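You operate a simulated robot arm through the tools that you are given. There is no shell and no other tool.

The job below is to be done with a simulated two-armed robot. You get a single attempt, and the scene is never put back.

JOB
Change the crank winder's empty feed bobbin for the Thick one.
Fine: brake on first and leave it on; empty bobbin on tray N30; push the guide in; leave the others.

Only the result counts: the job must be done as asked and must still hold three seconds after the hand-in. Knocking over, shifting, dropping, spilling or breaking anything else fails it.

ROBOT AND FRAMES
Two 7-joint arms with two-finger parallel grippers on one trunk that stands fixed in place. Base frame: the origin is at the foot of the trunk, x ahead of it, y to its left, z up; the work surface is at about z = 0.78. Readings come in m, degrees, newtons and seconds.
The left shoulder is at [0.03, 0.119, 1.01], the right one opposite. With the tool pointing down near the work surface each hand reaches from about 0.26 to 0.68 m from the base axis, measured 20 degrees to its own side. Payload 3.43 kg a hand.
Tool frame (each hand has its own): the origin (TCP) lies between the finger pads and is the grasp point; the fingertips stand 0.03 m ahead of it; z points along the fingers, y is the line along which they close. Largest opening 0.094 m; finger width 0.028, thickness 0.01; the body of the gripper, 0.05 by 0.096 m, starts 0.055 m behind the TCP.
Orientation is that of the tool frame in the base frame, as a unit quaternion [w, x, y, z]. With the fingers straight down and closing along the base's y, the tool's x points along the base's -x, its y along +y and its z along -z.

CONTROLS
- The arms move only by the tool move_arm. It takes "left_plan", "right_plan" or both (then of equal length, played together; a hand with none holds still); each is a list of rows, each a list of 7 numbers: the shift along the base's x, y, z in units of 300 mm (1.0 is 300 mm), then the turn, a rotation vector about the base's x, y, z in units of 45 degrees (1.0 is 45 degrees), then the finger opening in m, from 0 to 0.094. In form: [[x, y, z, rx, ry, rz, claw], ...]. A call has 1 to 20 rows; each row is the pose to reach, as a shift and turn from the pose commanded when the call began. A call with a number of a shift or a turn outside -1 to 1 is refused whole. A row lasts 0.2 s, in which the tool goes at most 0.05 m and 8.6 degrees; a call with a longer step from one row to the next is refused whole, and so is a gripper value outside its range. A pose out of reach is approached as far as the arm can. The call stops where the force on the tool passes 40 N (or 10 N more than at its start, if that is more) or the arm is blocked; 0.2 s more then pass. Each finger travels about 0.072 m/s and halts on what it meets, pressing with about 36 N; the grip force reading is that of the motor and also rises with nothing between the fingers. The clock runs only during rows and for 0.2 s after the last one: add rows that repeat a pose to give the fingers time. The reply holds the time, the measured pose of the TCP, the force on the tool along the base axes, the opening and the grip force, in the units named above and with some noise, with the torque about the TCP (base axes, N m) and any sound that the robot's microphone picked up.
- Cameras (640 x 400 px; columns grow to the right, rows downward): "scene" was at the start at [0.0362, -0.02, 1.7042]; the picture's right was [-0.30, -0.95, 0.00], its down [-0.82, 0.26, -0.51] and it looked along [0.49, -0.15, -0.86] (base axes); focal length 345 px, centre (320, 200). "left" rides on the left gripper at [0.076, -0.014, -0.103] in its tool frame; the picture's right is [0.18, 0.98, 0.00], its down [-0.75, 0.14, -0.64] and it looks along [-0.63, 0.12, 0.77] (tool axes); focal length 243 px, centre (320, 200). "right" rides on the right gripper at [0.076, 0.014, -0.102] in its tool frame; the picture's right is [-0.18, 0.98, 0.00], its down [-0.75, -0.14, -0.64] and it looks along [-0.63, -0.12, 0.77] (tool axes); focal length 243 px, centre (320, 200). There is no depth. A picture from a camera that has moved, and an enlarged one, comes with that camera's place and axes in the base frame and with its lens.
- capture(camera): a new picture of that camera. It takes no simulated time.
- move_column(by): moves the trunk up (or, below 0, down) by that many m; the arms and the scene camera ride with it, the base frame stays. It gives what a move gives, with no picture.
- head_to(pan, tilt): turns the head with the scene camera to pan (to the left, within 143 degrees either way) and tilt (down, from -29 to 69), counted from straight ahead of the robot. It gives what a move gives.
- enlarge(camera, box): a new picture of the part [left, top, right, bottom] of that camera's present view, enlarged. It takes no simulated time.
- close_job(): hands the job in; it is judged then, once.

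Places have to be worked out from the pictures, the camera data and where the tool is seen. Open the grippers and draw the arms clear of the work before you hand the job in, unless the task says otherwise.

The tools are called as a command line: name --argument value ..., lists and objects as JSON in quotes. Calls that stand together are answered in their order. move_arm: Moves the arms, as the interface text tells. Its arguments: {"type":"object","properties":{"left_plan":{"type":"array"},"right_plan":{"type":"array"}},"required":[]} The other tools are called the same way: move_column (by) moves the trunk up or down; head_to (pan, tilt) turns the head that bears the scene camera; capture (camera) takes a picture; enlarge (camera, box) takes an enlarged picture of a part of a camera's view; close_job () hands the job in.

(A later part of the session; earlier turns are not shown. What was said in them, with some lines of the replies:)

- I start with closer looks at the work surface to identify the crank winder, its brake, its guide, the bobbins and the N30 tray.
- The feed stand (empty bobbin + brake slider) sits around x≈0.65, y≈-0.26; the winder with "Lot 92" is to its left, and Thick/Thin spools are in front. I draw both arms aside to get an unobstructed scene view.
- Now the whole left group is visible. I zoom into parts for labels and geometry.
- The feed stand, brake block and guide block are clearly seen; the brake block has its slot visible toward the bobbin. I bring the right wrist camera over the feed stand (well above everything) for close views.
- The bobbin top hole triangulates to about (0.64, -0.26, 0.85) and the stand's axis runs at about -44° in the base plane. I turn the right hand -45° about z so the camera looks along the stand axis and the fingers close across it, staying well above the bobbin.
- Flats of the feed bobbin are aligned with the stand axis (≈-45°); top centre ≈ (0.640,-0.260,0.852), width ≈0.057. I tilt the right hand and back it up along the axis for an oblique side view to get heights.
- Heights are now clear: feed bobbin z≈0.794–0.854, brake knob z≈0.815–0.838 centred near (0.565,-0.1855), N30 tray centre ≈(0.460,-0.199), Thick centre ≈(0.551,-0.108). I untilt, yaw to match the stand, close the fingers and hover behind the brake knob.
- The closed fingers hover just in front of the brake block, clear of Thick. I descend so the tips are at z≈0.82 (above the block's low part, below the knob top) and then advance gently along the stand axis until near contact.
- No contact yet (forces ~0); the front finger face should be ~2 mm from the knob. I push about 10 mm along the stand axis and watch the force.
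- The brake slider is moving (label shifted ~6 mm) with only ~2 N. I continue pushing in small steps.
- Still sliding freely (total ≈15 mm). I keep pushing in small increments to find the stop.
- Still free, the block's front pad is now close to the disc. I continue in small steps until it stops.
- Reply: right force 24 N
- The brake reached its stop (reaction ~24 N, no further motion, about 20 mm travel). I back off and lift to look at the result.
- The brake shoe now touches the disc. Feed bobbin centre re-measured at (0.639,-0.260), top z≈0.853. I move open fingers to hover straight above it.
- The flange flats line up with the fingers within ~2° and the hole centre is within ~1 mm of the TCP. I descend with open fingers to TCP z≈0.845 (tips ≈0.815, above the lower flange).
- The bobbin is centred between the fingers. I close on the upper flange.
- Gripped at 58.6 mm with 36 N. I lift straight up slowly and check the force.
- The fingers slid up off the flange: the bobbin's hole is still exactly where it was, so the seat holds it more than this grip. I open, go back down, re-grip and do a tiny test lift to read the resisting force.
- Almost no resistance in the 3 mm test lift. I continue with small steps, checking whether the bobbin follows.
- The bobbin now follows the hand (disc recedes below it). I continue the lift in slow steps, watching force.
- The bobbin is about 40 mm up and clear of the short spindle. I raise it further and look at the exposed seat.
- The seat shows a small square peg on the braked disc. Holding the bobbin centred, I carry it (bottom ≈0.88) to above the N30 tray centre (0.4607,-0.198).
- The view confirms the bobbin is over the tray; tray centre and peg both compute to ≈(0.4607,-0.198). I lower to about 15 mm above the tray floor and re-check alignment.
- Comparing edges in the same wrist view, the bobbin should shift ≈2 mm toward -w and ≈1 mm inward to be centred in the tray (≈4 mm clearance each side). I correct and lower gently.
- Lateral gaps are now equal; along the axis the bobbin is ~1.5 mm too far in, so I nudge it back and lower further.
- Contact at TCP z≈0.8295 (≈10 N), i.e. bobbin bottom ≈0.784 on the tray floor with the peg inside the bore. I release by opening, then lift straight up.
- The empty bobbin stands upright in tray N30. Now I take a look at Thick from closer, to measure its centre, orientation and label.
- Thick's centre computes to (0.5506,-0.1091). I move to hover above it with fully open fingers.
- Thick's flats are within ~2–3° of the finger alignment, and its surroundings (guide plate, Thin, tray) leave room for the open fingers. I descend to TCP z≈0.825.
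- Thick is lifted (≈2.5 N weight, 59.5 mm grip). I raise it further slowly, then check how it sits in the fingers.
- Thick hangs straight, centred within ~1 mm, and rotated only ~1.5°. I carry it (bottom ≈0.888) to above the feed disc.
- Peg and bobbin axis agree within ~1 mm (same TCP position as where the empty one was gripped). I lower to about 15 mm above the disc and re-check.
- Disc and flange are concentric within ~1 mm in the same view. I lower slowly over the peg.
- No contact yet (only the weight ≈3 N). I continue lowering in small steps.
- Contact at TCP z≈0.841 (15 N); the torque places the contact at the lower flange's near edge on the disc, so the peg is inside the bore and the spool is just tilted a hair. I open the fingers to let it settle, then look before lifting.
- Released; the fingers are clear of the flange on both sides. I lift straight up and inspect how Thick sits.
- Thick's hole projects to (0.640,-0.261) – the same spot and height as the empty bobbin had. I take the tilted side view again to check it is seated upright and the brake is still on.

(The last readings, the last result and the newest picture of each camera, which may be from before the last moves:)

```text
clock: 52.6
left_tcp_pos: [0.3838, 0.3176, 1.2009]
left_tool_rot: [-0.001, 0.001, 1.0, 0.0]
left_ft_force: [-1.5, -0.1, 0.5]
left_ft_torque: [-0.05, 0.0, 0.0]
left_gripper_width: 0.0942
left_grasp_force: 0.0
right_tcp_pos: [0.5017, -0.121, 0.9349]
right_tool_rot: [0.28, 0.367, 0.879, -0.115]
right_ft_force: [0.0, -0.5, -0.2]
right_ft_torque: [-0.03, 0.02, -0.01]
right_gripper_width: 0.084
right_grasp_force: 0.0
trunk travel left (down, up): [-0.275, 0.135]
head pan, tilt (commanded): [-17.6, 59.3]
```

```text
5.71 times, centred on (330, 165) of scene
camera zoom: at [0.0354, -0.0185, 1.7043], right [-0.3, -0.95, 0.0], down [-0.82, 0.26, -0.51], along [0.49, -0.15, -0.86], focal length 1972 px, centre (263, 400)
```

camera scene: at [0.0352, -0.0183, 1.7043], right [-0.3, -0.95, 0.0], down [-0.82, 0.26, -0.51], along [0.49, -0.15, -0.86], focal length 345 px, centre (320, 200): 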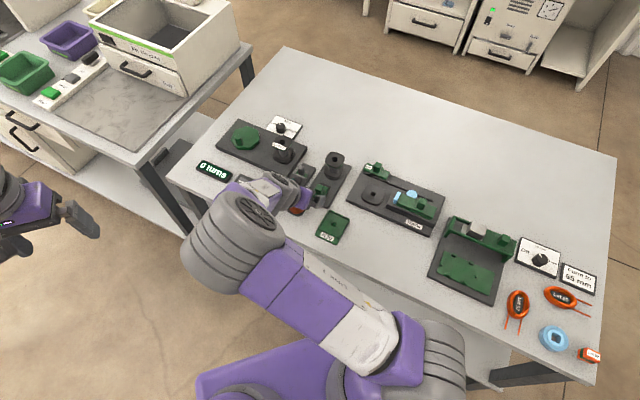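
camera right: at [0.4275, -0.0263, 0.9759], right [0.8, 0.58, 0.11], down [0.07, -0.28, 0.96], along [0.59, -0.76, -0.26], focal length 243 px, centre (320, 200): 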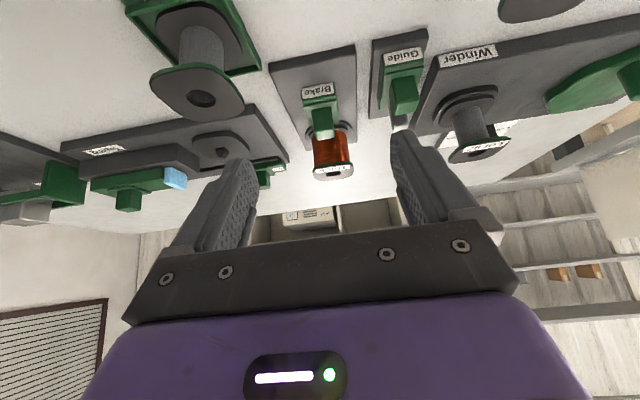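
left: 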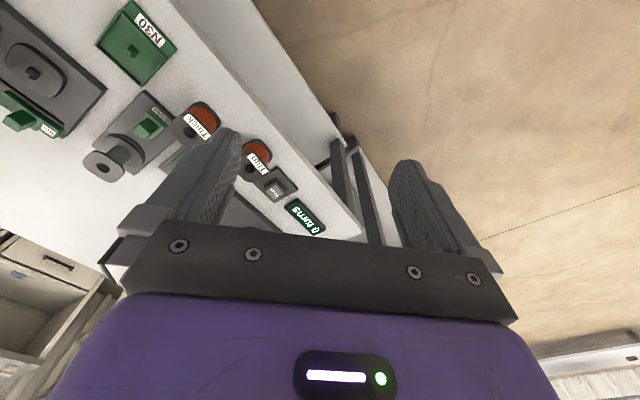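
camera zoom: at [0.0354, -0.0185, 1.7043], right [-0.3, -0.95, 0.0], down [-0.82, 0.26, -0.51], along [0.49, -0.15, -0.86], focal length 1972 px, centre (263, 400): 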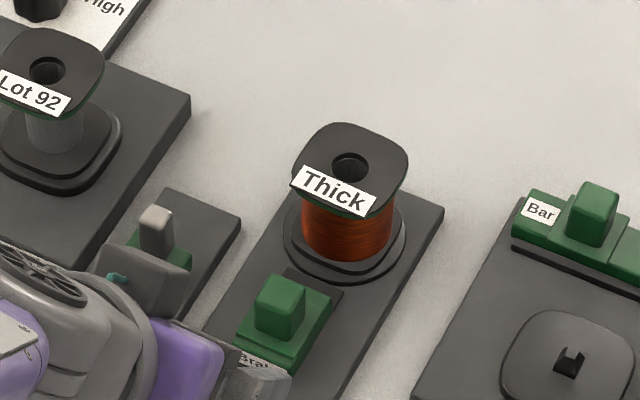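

Thick is seated upright exactly where the empty one was, with the brake block still forward. Next the guide: I untilt, close the fingers and hover behind the guide knob (knob ≈ s 0.530 along the axis, xy≈(0.623,-0.128)).

move_arm --right_plan '[[0.05, 0.01, 0.0, 0.11, 0.11, 0, 0.05], [0.11, 0.02, 0.0, 0.22, 0.22, 0, 0.02], [0.17, 0.03, 0.0, 0.33, 0.33, 0, 0.0], [0.24, 0.045, -0.02, 0.44, 0.44, 0, 0.0], [0.314, 0.057, -0.05, 0.55, 0.55, 0, 0.0], [0.314, 0.057, -0.1, 0.55, 0.55, 0, 0.0]]'

capture --camera "right"

enlarge --camera "right" --box '[260, 60, 420, 230]'

enlarge --camera "scene" --box '[260, 140, 340, 210]'

```text
clock: 54.0
left_tcp_pos: [0.3847, 0.3173, 1.2001]
left_tool_rot: [-0.001, 0.0, 1.0, 0.0]
left_ft_force: [-0.5, -0.4, -0.1]
left_ft_torque: [-0.03, 0.01, 0.01]
left_gripper_width: 0.0938
left_grasp_force: 0.0
right_tcp_pos: [0.5976, -0.1043, 0.9043]
right_tool_rot: [-0.001, 0.384, 0.923, 0.0]
right_ft_force: [0.4, 0.4, 0.6]
right_ft_torque: [0.04, 0.02, -0.01]
right_gripper_width: 0.0
right_grasp_force: 33.0
trunk travel left (down, up): [-0.275, 0.135]
head pan, tilt (commanded): [-17.6, 59.3]
```

```text
taken
camera right: at [0.5531, -0.0416, 1.0083], right [0.83, 0.56, 0.0], down [0.43, -0.63, 0.64], along [0.36, -0.53, -0.77], focal length 243 px, centre (320, 200)
```

right: 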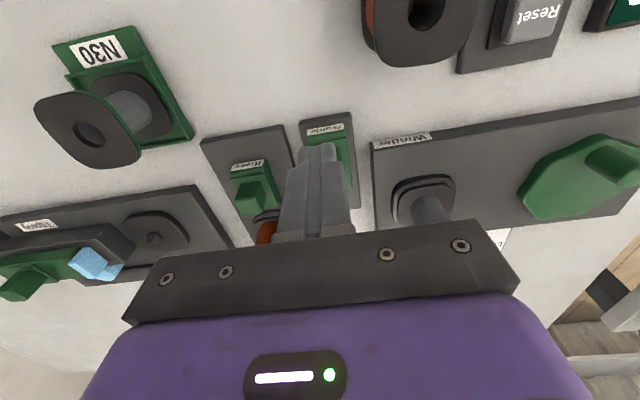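

```text
2.35 times, centred on (340, 145) of right
camera zoom: at [0.5531, -0.0416, 1.0083], right [0.83, 0.56, 0.0], down [0.43, -0.63, 0.64], along [0.36, -0.53, -0.77], focal length 571 px, centre (273, 329)
```

zoom: 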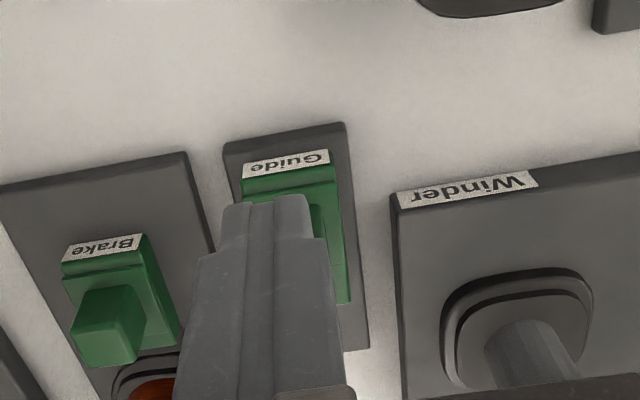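

```text
5.71 times, centred on (300, 175) of scene
camera zoom: at [0.0356, -0.0195, 1.7043], right [-0.3, -0.95, 0.0], down [-0.82, 0.26, -0.51], along [0.49, -0.15, -0.86], focal length 1972 px, centre (434, 343)
```

zoom: 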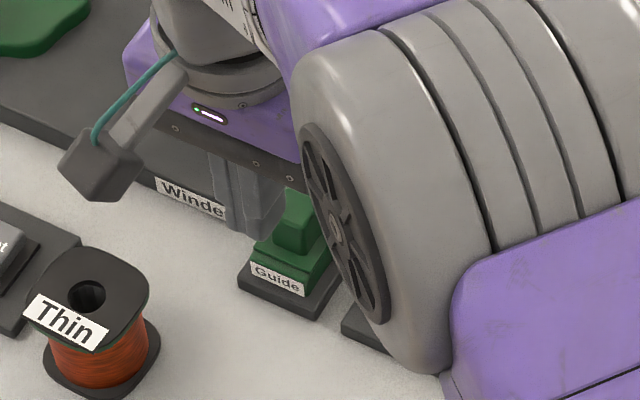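

The closed fingers are laterally aligned with the guide slider (w≈0.350 both). I descend behind the knob to tip z≈0.821 and advance to near contact.

move_arm --right_plan '[[0, 0, -0.06, 0, 0, 0, 0.0], [0, 0, -0.12, 0, 0, 0, 0.0], [0, 0, -0.178, 0, 0, 0, 0.0], [0.0117, -0.0118, -0.178, 0, 0, 0, 0.0], [0.0235, -0.0236, -0.178, 0, 0, 0, 0.0]]'

enlarge --camera "right" --box '[260, 60, 420, 230]'

enlarge --camera "scene" --box '[260, 140, 340, 210]'

```text
clock: 55.2
left_tcp_pos: [0.3857, 0.316, 1.2003]
left_tool_rot: [0.0, 0.0, 1.0, 0.0]
left_ft_force: [-0.6, -0.8, 0.2]
left_ft_torque: [-0.03, -0.02, -0.01]
left_gripper_width: 0.0937
left_grasp_force: 0.0
right_tcp_pos: [0.6061, -0.1136, 0.8509]
right_tool_rot: [0.0, 0.384, 0.923, -0.001]
right_ft_force: [0.7, 0.3, -0.5]
right_ft_torque: [0.0, 0.04, 0.01]
right_gripper_width: 0.0
right_grasp_force: 33.0
trunk travel left (down, up): [-0.275, 0.135]
head pan, tilt (commanded): [-17.6, 59.3]
```

```text
2.35 times, centred on (340, 145) of right
camera zoom: at [0.5619, -0.0496, 0.9539], right [0.83, 0.56, 0.0], down [0.43, -0.63, 0.64], along [0.36, -0.53, -0.77], focal length 571 px, centre (273, 329)
```

zoom: 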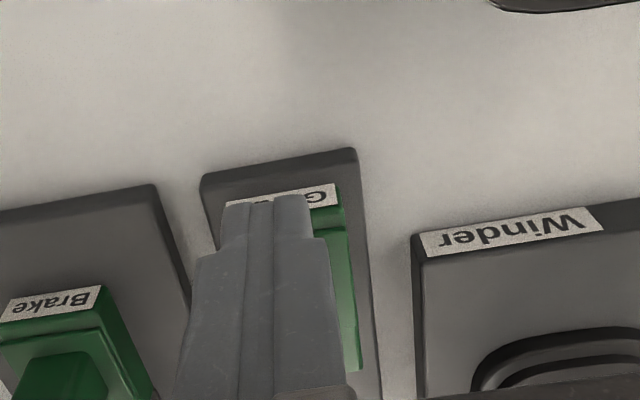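

```text
5.71 times, centred on (300, 175) of scene
camera zoom: at [0.0363, -0.0201, 1.7042], right [-0.3, -0.95, 0.0], down [-0.82, 0.26, -0.51], along [0.49, -0.15, -0.86], focal length 1972 px, centre (434, 343)
```

zoom: 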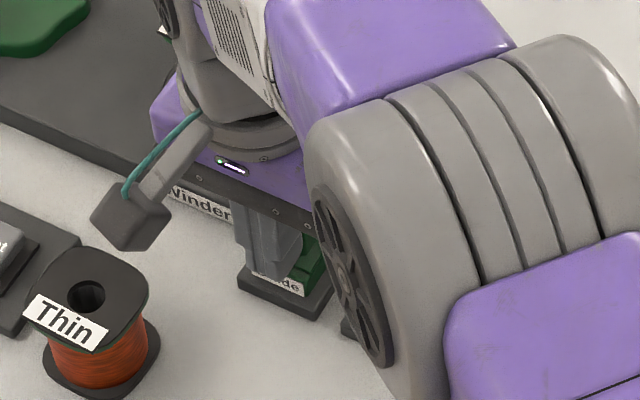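

No contact yet. I push along the axis in small steps, watching the force and the label.

move_arm --right_plan '[[0.0094, -0.0095, 0, 0, 0, 0, 0.0], [0.0188, -0.0189, 0, 0, 0, 0, 0.0], [0.0282, -0.0284, 0, 0, 0, 0, 0.0]]'

enlarge --camera "scene" --box '[260, 140, 340, 210]'

enlarge --camera "right" --box '[260, 60, 420, 230]'

```text
clock: 56.0
left_tcp_pos: [0.3843, 0.3167, 1.2015]
left_tool_rot: [-0.001, 0.0, 1.0, 0.0]
left_ft_force: [0.4, 0.6, 0.3]
left_ft_torque: [0.01, -0.01, 0.02]
left_gripper_width: 0.0939
left_grasp_force: 0.0
right_tcp_pos: [0.6144, -0.12, 0.8528]
right_tool_rot: [0.0, 0.385, 0.923, -0.001]
right_ft_force: [-0.8, 0.2, -0.5]
right_ft_torque: [0.01, 0.05, -0.01]
right_gripper_width: 0.0
right_grasp_force: 32.5
trunk travel left (down, up): [-0.275, 0.135]
head pan, tilt (commanded): [-17.6, 59.3]
```

```text
5.71 times, centred on (300, 175) of scene
camera zoom: at [0.0362, -0.02, 1.7042], right [-0.3, -0.95, 0.0], down [-0.82, 0.26, -0.51], along [0.49, -0.15, -0.86], focal length 1972 px, centre (434, 343)
```

zoom: 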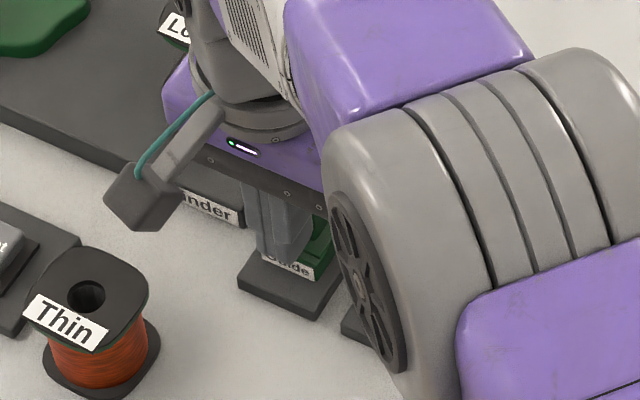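

```text
2.35 times, centred on (340, 145) of right
camera zoom: at [0.57, -0.0575, 0.9548], right [0.83, 0.56, 0.0], down [0.43, -0.63, 0.64], along [0.36, -0.53, -0.77], focal length 571 px, centre (273, 329)
```

zoom: 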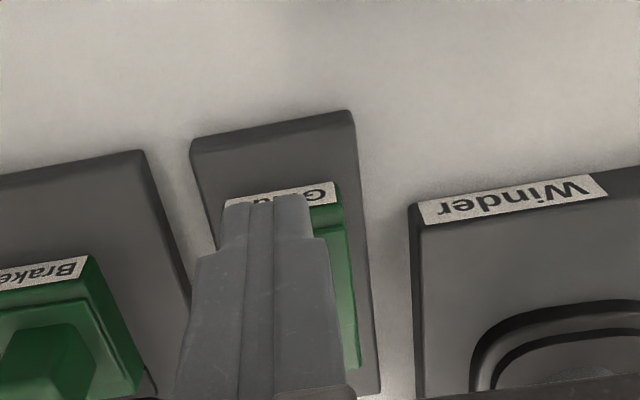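

The guide slider is moving. I continue to push toward its stop.

move_arm --right_plan '[[0.0094, -0.0095, 0, 0, 0, 0, 0.0], [0.0188, -0.0189, 0, 0, 0, 0, 0.0], [0.0258, -0.026, 0, 0, 0, 0, 0.0]]'

move_arm --right_plan '[[0.0059, -0.0059, 0, 0, 0, 0, 0.0], [0.0118, -0.0118, 0, 0, 0, 0, 0.0]]'

enlarge --camera "scene" --box '[260, 140, 340, 210]'

enlarge --camera "right" --box '[260, 60, 420, 230]'

```text
clock: 56.8
left_tcp_pos: [0.3842, 0.3171, 1.1999]
left_tool_rot: [0.0, 0.0, 1.0, 0.0]
left_ft_force: [-0.8, -0.3, -0.6]
left_ft_torque: [-0.04, 0.0, -0.02]
left_gripper_width: 0.0939
left_grasp_force: 0.0
right_tcp_pos: [0.6216, -0.129, 0.8508]
right_tool_rot: [0.0, 0.384, 0.923, 0.001]
right_ft_force: [-1.5, 1.5, 0.4]
right_ft_torque: [0.02, 0.04, -0.05]
right_gripper_width: 0.0
right_grasp_force: 32.6
trunk travel left (down, up): [-0.275, 0.135]
head pan, tilt (commanded): [-17.6, 59.3]
```

```text
clock: 57.4
left_tcp_pos: [0.3868, 0.3168, 1.201]
left_tool_rot: [0.001, 0.001, 1.0, 0.0]
left_ft_force: [0.6, 0.3, -0.6]
left_ft_torque: [-0.03, -0.02, 0.02]
left_gripper_width: 0.0939
left_grasp_force: 0.1
right_tcp_pos: [0.624, -0.1308, 0.8511]
right_tool_rot: [0.0, 0.384, 0.923, 0.0]
right_ft_force: [-1.6, -0.3, 0.7]
right_ft_torque: [-0.01, 0.05, -0.04]
right_gripper_width: 0.0
right_grasp_force: 32.6
trunk travel left (down, up): [-0.275, 0.135]
head pan, tilt (commanded): [-17.6, 59.3]
```

```text
5.71 times, centred on (300, 175) of scene
camera zoom: at [0.036, -0.02, 1.7042], right [-0.3, -0.95, 0.0], down [-0.82, 0.26, -0.51], along [0.49, -0.15, -0.86], focal length 1972 px, centre (434, 343)
```

zoom: 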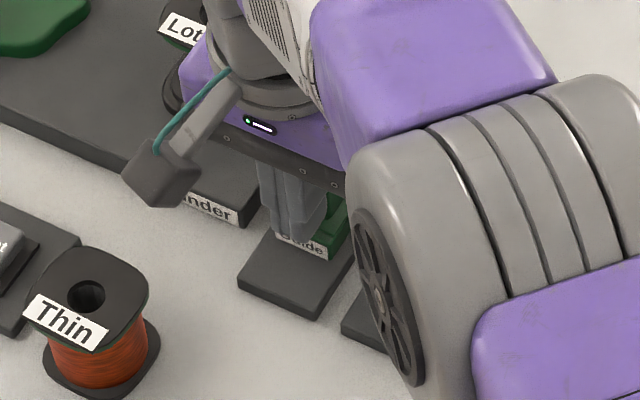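

```text
2.35 times, centred on (340, 145) of right
camera zoom: at [0.581, -0.0684, 0.9541], right [0.83, 0.56, 0.0], down [0.43, -0.63, 0.64], along [0.36, -0.53, -0.77], focal length 571 px, centre (273, 329)
```

zoom: 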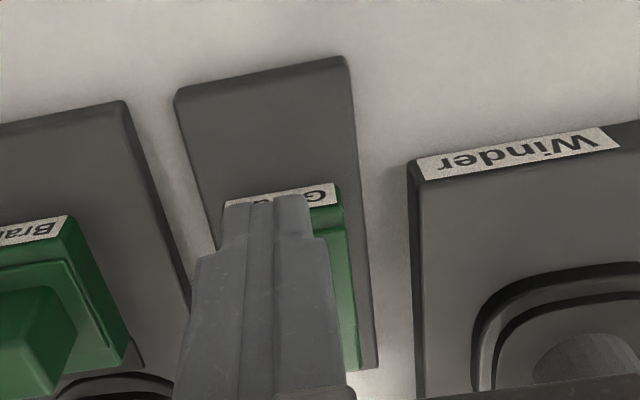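

move_arm --right_plan '[[0.0047, -0.0047, 0, 0, 0, 0, 0.0], [0.0094, -0.0095, 0, 0, 0, 0, 0.0]]'

move_arm --right_plan '[[0.0047, -0.0047, 0, 0, 0, 0, 0.0], [0.0094, -0.0095, 0, 0, 0, 0, 0.0]]'

enlarge --camera "right" --box '[260, 60, 420, 230]'

enlarge --camera "scene" --box '[260, 140, 340, 210]'

```text
clock: 58.0
left_tcp_pos: [0.3857, 0.3162, 1.2023]
left_tool_rot: [0.0, 0.0, 1.0, 0.0]
left_ft_force: [-0.5, 0.5, -0.4]
left_ft_torque: [0.02, 0.02, -0.01]
left_gripper_width: 0.094
left_grasp_force: 0.1
right_tcp_pos: [0.6269, -0.1349, 0.8509]
right_tool_rot: [0.0, 0.383, 0.924, -0.001]
right_ft_force: [-0.3, 1.6, 0.3]
right_ft_torque: [0.03, 0.02, 0.03]
right_gripper_width: 0.0
right_grasp_force: 32.3
trunk travel left (down, up): [-0.275, 0.135]
head pan, tilt (commanded): [-17.6, 59.3]
```

```text
clock: 58.6
left_tcp_pos: [0.3851, 0.3159, 1.2011]
left_tool_rot: [0.0, 0.001, 1.0, 0.0]
left_ft_force: [0.5, 0.0, 0.8]
left_ft_torque: [0.02, -0.01, 0.02]
left_gripper_width: 0.0941
left_grasp_force: 0.1
right_tcp_pos: [0.6302, -0.1364, 0.8508]
right_tool_rot: [0.001, 0.384, 0.923, 0.0]
right_ft_force: [-0.5, -0.3, -0.8]
right_ft_torque: [0.04, 0.01, 0.01]
right_gripper_width: 0.0
right_grasp_force: 33.1
trunk travel left (down, up): [-0.275, 0.135]
head pan, tilt (commanded): [-17.6, 59.3]
```

```text
2.35 times, centred on (340, 145) of right
camera zoom: at [0.5861, -0.074, 0.9542], right [0.83, 0.56, 0.0], down [0.43, -0.63, 0.64], along [0.36, -0.53, -0.77], focal length 571 px, centre (273, 329)
```

zoom: 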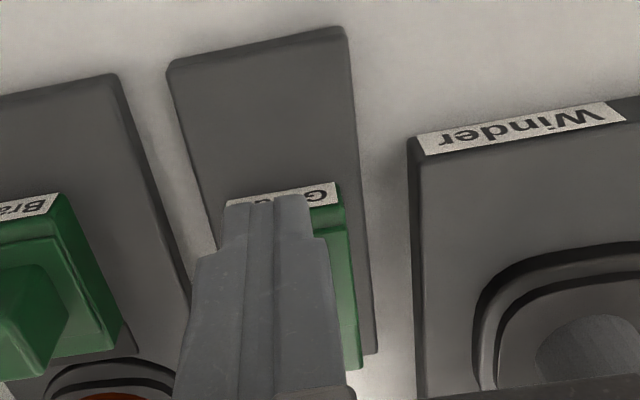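

```text
5.71 times, centred on (300, 175) of scene
camera zoom: at [0.0361, -0.02, 1.7042], right [-0.3, -0.95, 0.0], down [-0.82, 0.26, -0.51], along [0.49, -0.15, -0.86], focal length 1972 px, centre (434, 343)
```

zoom: 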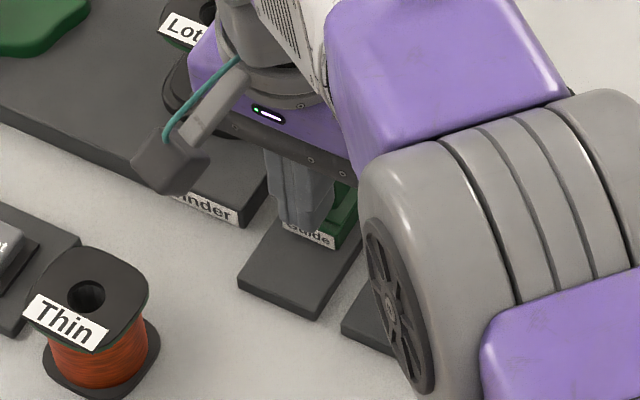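

Still sliding freely with ~1.5 N. I keep pushing in small increments until it stops.

move_arm --right_plan '[[0.0047, -0.0047, 0, 0, 0, 0, 0.0], [0.0094, -0.0095, 0, 0, 0, 0, 0.0]]'

move_arm --right_plan '[[0.0047, -0.0047, 0, 0, 0, 0, 0.0], [0.0094, -0.0095, 0, 0, 0, 0, 0.0]]'

enlarge --camera "right" --box '[260, 60, 420, 230]'

enlarge --camera "scene" --box '[260, 140, 340, 210]'

```text
clock: 59.2
left_tcp_pos: [0.3857, 0.3159, 1.2015]
left_tool_rot: [0.0, -0.001, 1.0, -0.001]
left_ft_force: [0.1, 0.7, 0.4]
left_ft_torque: [-0.03, 0.06, -0.02]
left_gripper_width: 0.0942
left_grasp_force: 0.1
right_tcp_pos: [0.633, -0.1396, 0.8514]
right_tool_rot: [0.0, 0.384, 0.923, 0.001]
right_ft_force: [0.0, 1.2, -0.1]
right_ft_torque: [0.06, 0.01, 0.01]
right_gripper_width: 0.0
right_grasp_force: 32.6
trunk travel left (down, up): [-0.275, 0.135]
head pan, tilt (commanded): [-17.6, 59.3]
```

```text
clock: 59.8
left_tcp_pos: [0.3853, 0.317, 1.2014]
left_tool_rot: [-0.001, 0.0, 1.0, 0.001]
left_ft_force: [-0.7, 0.8, -0.4]
left_ft_torque: [0.02, 0.01, -0.05]
left_gripper_width: 0.0942
left_grasp_force: 0.1
right_tcp_pos: [0.6347, -0.1417, 0.8521]
right_tool_rot: [0.0, 0.384, 0.923, -0.001]
right_ft_force: [-1.0, 2.0, 0.5]
right_ft_torque: [0.07, -0.01, 0.04]
right_gripper_width: 0.0002
right_grasp_force: 33.5
trunk travel left (down, up): [-0.275, 0.135]
head pan, tilt (commanded): [-17.6, 59.3]
```

```text
2.35 times, centred on (340, 145) of right
camera zoom: at [0.5913, -0.0795, 0.9551], right [0.83, 0.56, 0.0], down [0.43, -0.63, 0.64], along [0.36, -0.53, -0.77], focal length 571 px, centre (273, 329)
```

zoom: 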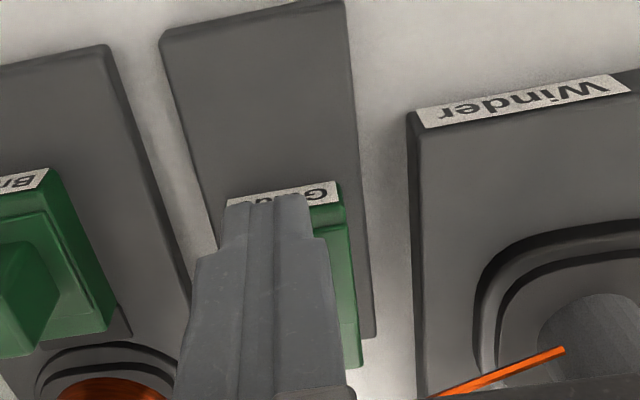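

```text
5.71 times, centred on (300, 175) of scene
camera zoom: at [0.036, -0.0198, 1.7042], right [-0.3, -0.95, 0.0], down [-0.82, 0.26, -0.51], along [0.49, -0.15, -0.86], focal length 1972 px, centre (434, 343)
```

zoom: 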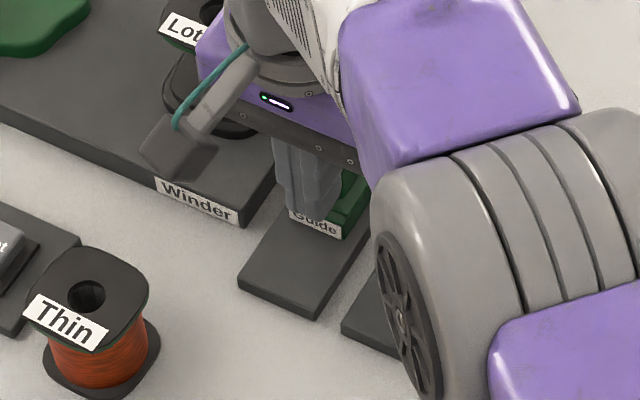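

A wire now runs over to the winder bobbin – the guide has engaged. I push a couple more millimetres gently to be sure it is at its stop.

move_arm --right_plan '[[0.0035, -0.0035, 0, 0, 0, 0, 0.0], [0.007, -0.0071, 0, 0, 0, 0, 0.0]]'

enlarge --camera "right" --box '[260, 60, 420, 230]'

```text
clock: 60.4
left_tcp_pos: [0.3862, 0.3182, 1.2017]
left_tool_rot: [-0.001, 0.001, 1.0, 0.0]
left_ft_force: [-0.6, -0.1, -0.6]
left_ft_torque: [-0.02, 0.0, -0.01]
left_gripper_width: 0.0941
left_grasp_force: 0.0
right_tcp_pos: [0.6375, -0.1444, 0.8512]
right_tool_rot: [0.0, 0.384, 0.923, 0.0]
right_ft_force: [-2.1, 1.3, 1.1]
right_ft_torque: [0.06, 0.08, 0.0]
right_gripper_width: 0.0
right_grasp_force: 33.3
trunk travel left (down, up): [-0.275, 0.135]
head pan, tilt (commanded): [-17.6, 59.3]
```

```text
2.35 times, centred on (340, 145) of right
camera zoom: at [0.5937, -0.0815, 0.9553], right [0.83, 0.56, 0.0], down [0.43, -0.63, 0.64], along [0.36, -0.53, -0.77], focal length 571 px, centre (273, 329)
```

zoom: 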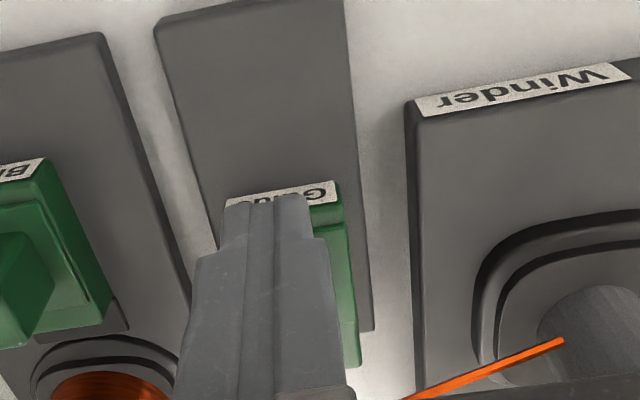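

move_arm --right_plan '[[0.0035, -0.0035, 0, 0, 0, 0, 0.0], [0.007, -0.0071, 0, 0, 0, 0, 0.0]]'

move_arm --right_plan '[[0.0035, -0.0035, 0, 0, 0, 0, 0.0], [0.007, -0.0071, 0, 0, 0, 0, 0.0]]'

enlarge --camera "right" --box '[260, 60, 420, 230]'

```text
clock: 61.0
left_tcp_pos: [0.3837, 0.3182, 1.2015]
left_tool_rot: [0.001, 0.0, 1.0, 0.0]
left_ft_force: [-0.4, 0.3, 0.5]
left_ft_torque: [-0.02, -0.02, 0.0]
left_gripper_width: 0.0941
left_grasp_force: 0.1
right_tcp_pos: [0.6378, -0.1458, 0.852]
right_tool_rot: [-0.002, 0.384, 0.923, 0.001]
right_ft_force: [-13.2, 11.6, 4.9]
right_ft_torque: [0.15, 0.05, -0.02]
right_gripper_width: 0.0001
right_grasp_force: 32.8
trunk travel left (down, up): [-0.275, 0.135]
head pan, tilt (commanded): [-17.6, 59.3]
```

```text
clock: 61.6
left_tcp_pos: [0.3826, 0.3183, 1.201]
left_tool_rot: [0.002, 0.0, 1.0, -0.001]
left_ft_force: [-0.1, -0.5, 0.2]
left_ft_torque: [0.0, 0.02, -0.01]
left_gripper_width: 0.0937
left_grasp_force: 0.1
right_tcp_pos: [0.6384, -0.1442, 0.8512]
right_tool_rot: [-0.004, 0.384, 0.923, 0.0]
right_ft_force: [-26.4, 22.4, 4.2]
right_ft_torque: [0.45, 0.14, 0.08]
right_gripper_width: 0.0
right_grasp_force: 33.1
trunk travel left (down, up): [-0.275, 0.135]
head pan, tilt (commanded): [-17.6, 59.3]
```

```text
2.35 times, centred on (340, 145) of right
camera zoom: at [0.5946, -0.082, 0.9555], right [0.83, 0.56, 0.0], down [0.44, -0.64, 0.64], along [0.36, -0.53, -0.77], focal length 571 px, centre (273, 329)
```

zoom: 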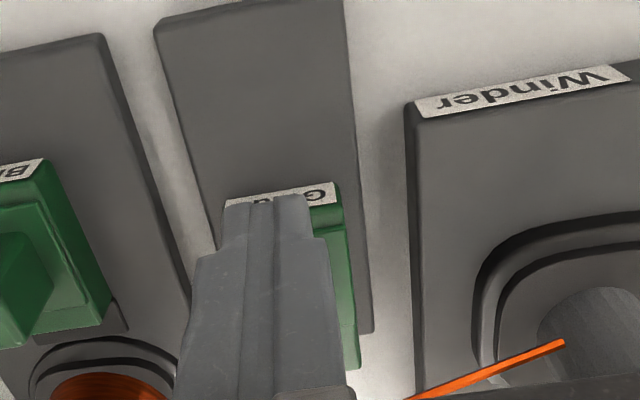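

The guide is at its stop (≈35 N, no more motion). I back off, lift straight up, and withdraw to inspect everything.

move_arm --right_plan '[[-0.02, 0.02, 0, 0, 0, 0, 0.0], [-0.042, 0.0425, 0, 0, 0, 0, 0.0], [-0.042, 0.0425, 0.08, 0, 0, 0, 0.0], [-0.042, 0.0425, 0.2, 0, 0, 0, 0.0], [-0.042, 0.0425, 0.34, 0, 0, 0, 0.0], [-0.1, 0.02, 0.44, 0, 0, 0, 0.02], [-0.2, -0.05, 0.54, 0, 0, 0, 0.04], [-0.3, -0.15, 0.64, 0, 0, 0, 0.06], [-0.4, -0.25, 0.7, 0, 0, 0, 0.08], [-0.5, -0.36, 0.75, 0, 0, 0, 0.094], [-0.6, -0.48, 0.78, 0, 0, 0, 0.094], [-0.7, -0.6, 0.8, 0, 0, 0, 0.094]]'

capture --camera "scene"

enlarge --camera "scene" --box '[260, 120, 380, 220]'

capture --camera "right"

```text
refused: row 8 steps farther than a row can; nothing moved
```

```text
taken
camera scene: at [0.0319, -0.0167, 1.7044], right [-0.3, -0.95, 0.0], down [-0.82, 0.26, -0.51], along [0.49, -0.16, -0.86], focal length 345 px, centre (320, 200)
```

scene: 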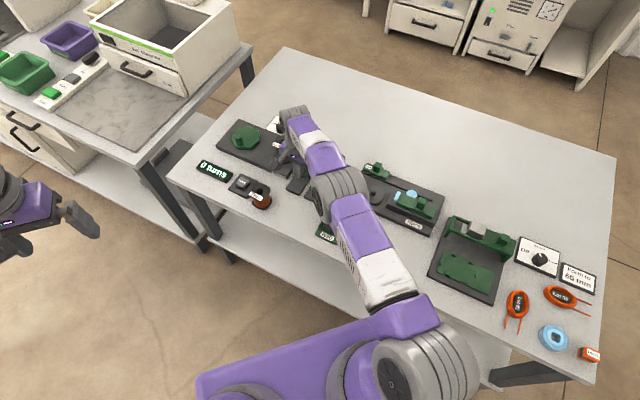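

```text
4.00 times, centred on (320, 170) of scene
camera zoom: at [0.0319, -0.0167, 1.7044], right [-0.3, -0.95, 0.0], down [-0.82, 0.26, -0.51], along [0.49, -0.16, -0.86], focal length 1380 px, centre (320, 320)
```

zoom: 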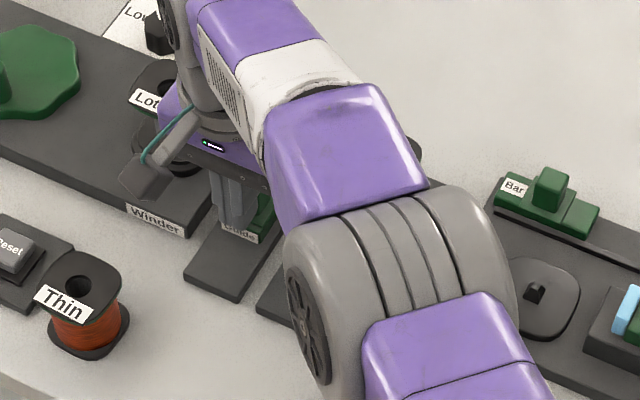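

```text
taken
camera right: at [0.5946, -0.082, 0.9555], right [0.83, 0.56, 0.0], down [0.44, -0.64, 0.64], along [0.36, -0.53, -0.77], focal length 243 px, centre (320, 200)
```

right: 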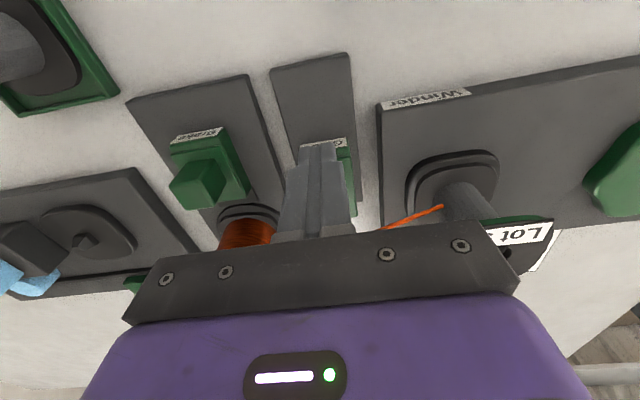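

That plan was refused for a too-long step; nothing moved. I repeat the retreat with shorter steps.

move_arm --right_plan '[[-0.02, 0.02, 0, 0, 0, 0, 0.0], [-0.042, 0.0425, 0, 0, 0, 0, 0.0], [-0.042, 0.0425, 0.08, 0, 0, 0, 0.0], [-0.042, 0.0425, 0.2, 0, 0, 0, 0.0], [-0.042, 0.0425, 0.32, 0, 0, 0, 0.0], [-0.09, 0.02, 0.42, 0, 0, 0, 0.02], [-0.16, -0.03, 0.5, 0, 0, 0, 0.04], [-0.24, -0.1, 0.56, 0, 0, 0, 0.06], [-0.32, -0.18, 0.62, 0, 0, 0, 0.08], [-0.4, -0.27, 0.67, 0, 0, 0, 0.094], [-0.48, -0.36, 0.72, 0, 0, 0, 0.094], [-0.56, -0.46, 0.76, 0, 0, 0, 0.094], [-0.63, -0.56, 0.8, 0, 0, 0, 0.094], [-0.7, -0.66, 0.83, 0, 0, 0, 0.094]]'

capture --camera "scene"

enlarge --camera "scene" --box '[260, 120, 380, 220]'

capture --camera "right"

```text
clock: 64.6
left_tcp_pos: [0.3847, 0.3147, 1.2015]
left_tool_rot: [0.0, 0.0, 1.0, 0.0]
left_ft_force: [0.2, -0.3, 0.2]
left_ft_torque: [-0.01, 0.02, 0.03]
left_gripper_width: 0.0941
left_grasp_force: 0.0
right_tcp_pos: [0.4302, -0.3482, 1.0981]
right_tool_rot: [-0.001, 0.384, 0.923, 0.0]
right_ft_force: [-0.4, 0.6, 0.0]
right_ft_torque: [0.0, 0.02, 0.01]
right_gripper_width: 0.0942
right_grasp_force: 0.0
trunk travel left (down, up): [-0.275, 0.135]
head pan, tilt (commanded): [-17.6, 59.3]
```

```text
taken
camera scene: at [0.0353, -0.0206, 1.7042], right [-0.3, -0.95, 0.0], down [-0.82, 0.26, -0.51], along [0.49, -0.15, -0.86], focal length 345 px, centre (320, 200)
```

scene: 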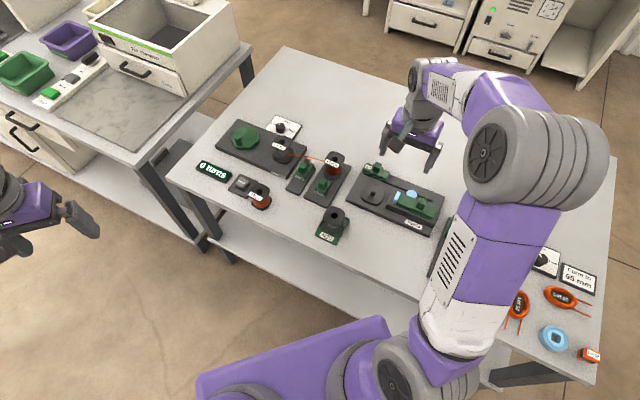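

```text
4.00 times, centred on (320, 170) of scene
camera zoom: at [0.0353, -0.0206, 1.7042], right [-0.3, -0.95, 0.0], down [-0.82, 0.26, -0.51], along [0.49, -0.15, -0.86], focal length 1380 px, centre (320, 320)
```

zoom: 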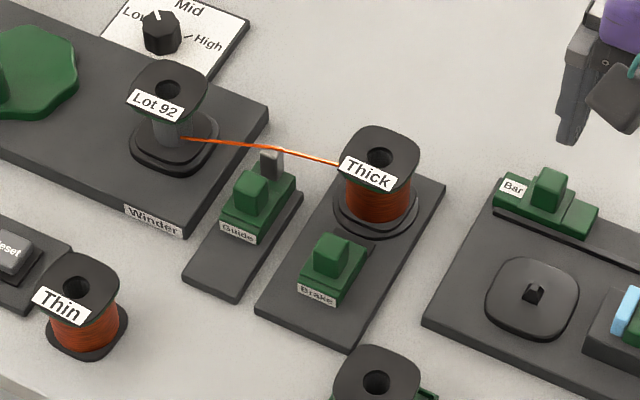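

```text
taken
camera right: at [0.3866, -0.2849, 1.2017], right [0.83, 0.56, 0.0], down [0.43, -0.63, 0.64], along [0.36, -0.53, -0.77], focal length 243 px, centre (320, 200)
```

right: 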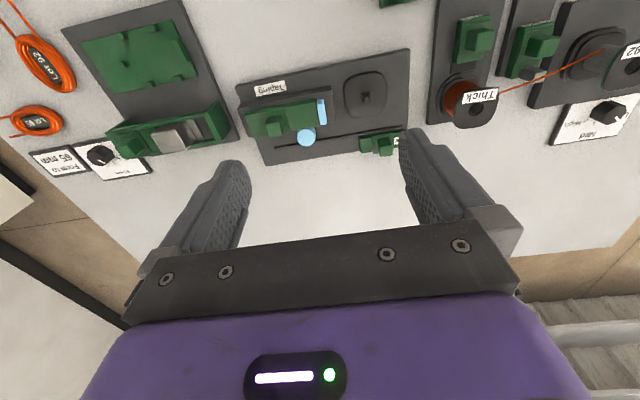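

The wire runs from Thick through the pushed-in guide to the winder's Lot 92 bobbin, and the brake block is still forward. I check the tray and brake in close-up before handing in.

enlarge --camera "scene" --box '[300, 195, 370, 250]'

enlarge --camera "scene" --box '[300, 140, 360, 205]'

enlarge --camera "scene" --box '[190, 105, 310, 215]'

```text
7.27 times, centred on (335, 222) of scene
camera zoom: at [0.0353, -0.0206, 1.7042], right [-0.3, -0.95, 0.0], down [-0.82, 0.26, -0.51], along [0.49, -0.15, -0.86], focal length 2510 px, centre (211, 36)
```

zoom: 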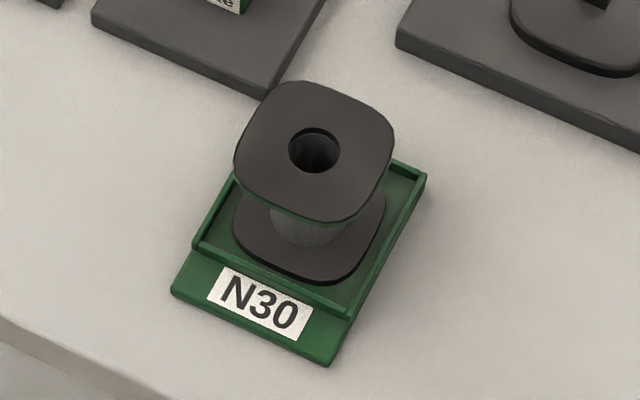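

```text
6.15 times, centred on (330, 172) of scene
camera zoom: at [0.0353, -0.0206, 1.7042], right [-0.3, -0.95, 0.0], down [-0.82, 0.26, -0.51], along [0.49, -0.15, -0.86], focal length 2124 px, centre (258, 369)
```

zoom: 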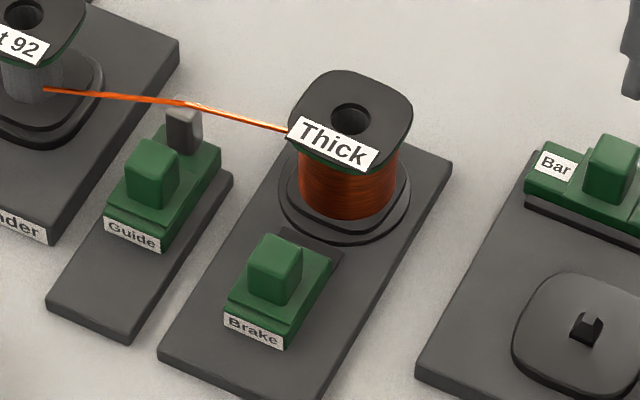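

```text
3.64 times, centred on (250, 160) of scene
camera zoom: at [0.0353, -0.0206, 1.7042], right [-0.3, -0.95, 0.0], down [-0.82, 0.26, -0.51], along [0.49, -0.15, -0.86], focal length 1255 px, centre (574, 346)
```

zoom: 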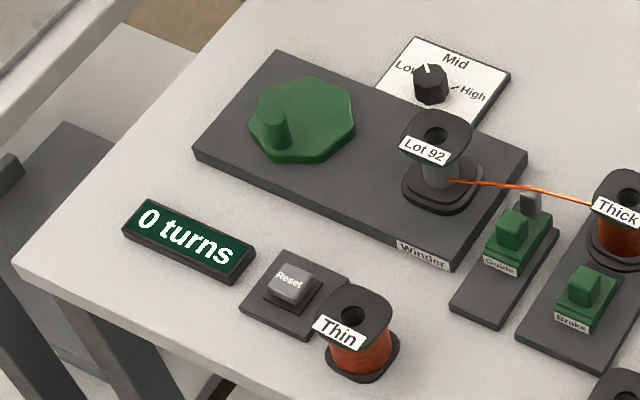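

Everything checks out: the empty bobbin is flat in tray N30, Thick is seated on the braked feed disc, the guide is in and the wire is threaded. Thin, Lot 92 and the taping station look untouched. Both grippers are open and clear, so I hand in.

close_job

```text
The job is handed in.
```

The Thick bobbin is on the crank winder's feed, and I have handed the job in. I have no verdict back from the judging.

- **Brake:** I pushed it to its stop before touching the bobbin, and it was still on in the last pictures.
- **Empty bobbin:** It stands upright and flat in tray N30. On the first lift my grip slipped off and the bobbin stayed on its seat. The second, slower lift brought it away cleanly.
- **Thick bobbin:** It sits upright on the feed disc, within about 1 mm of where the empty one was.
- **Guide:** I pushed it in to its stop. A wire now runs from the Thick bobbin through the guide to the Lot 92 bobbin on the winder.
- **Everything else:** Thin, Lot 92 and the taping station look unmoved in the final pictures. Both grippers are open and the arms are clear of the work.
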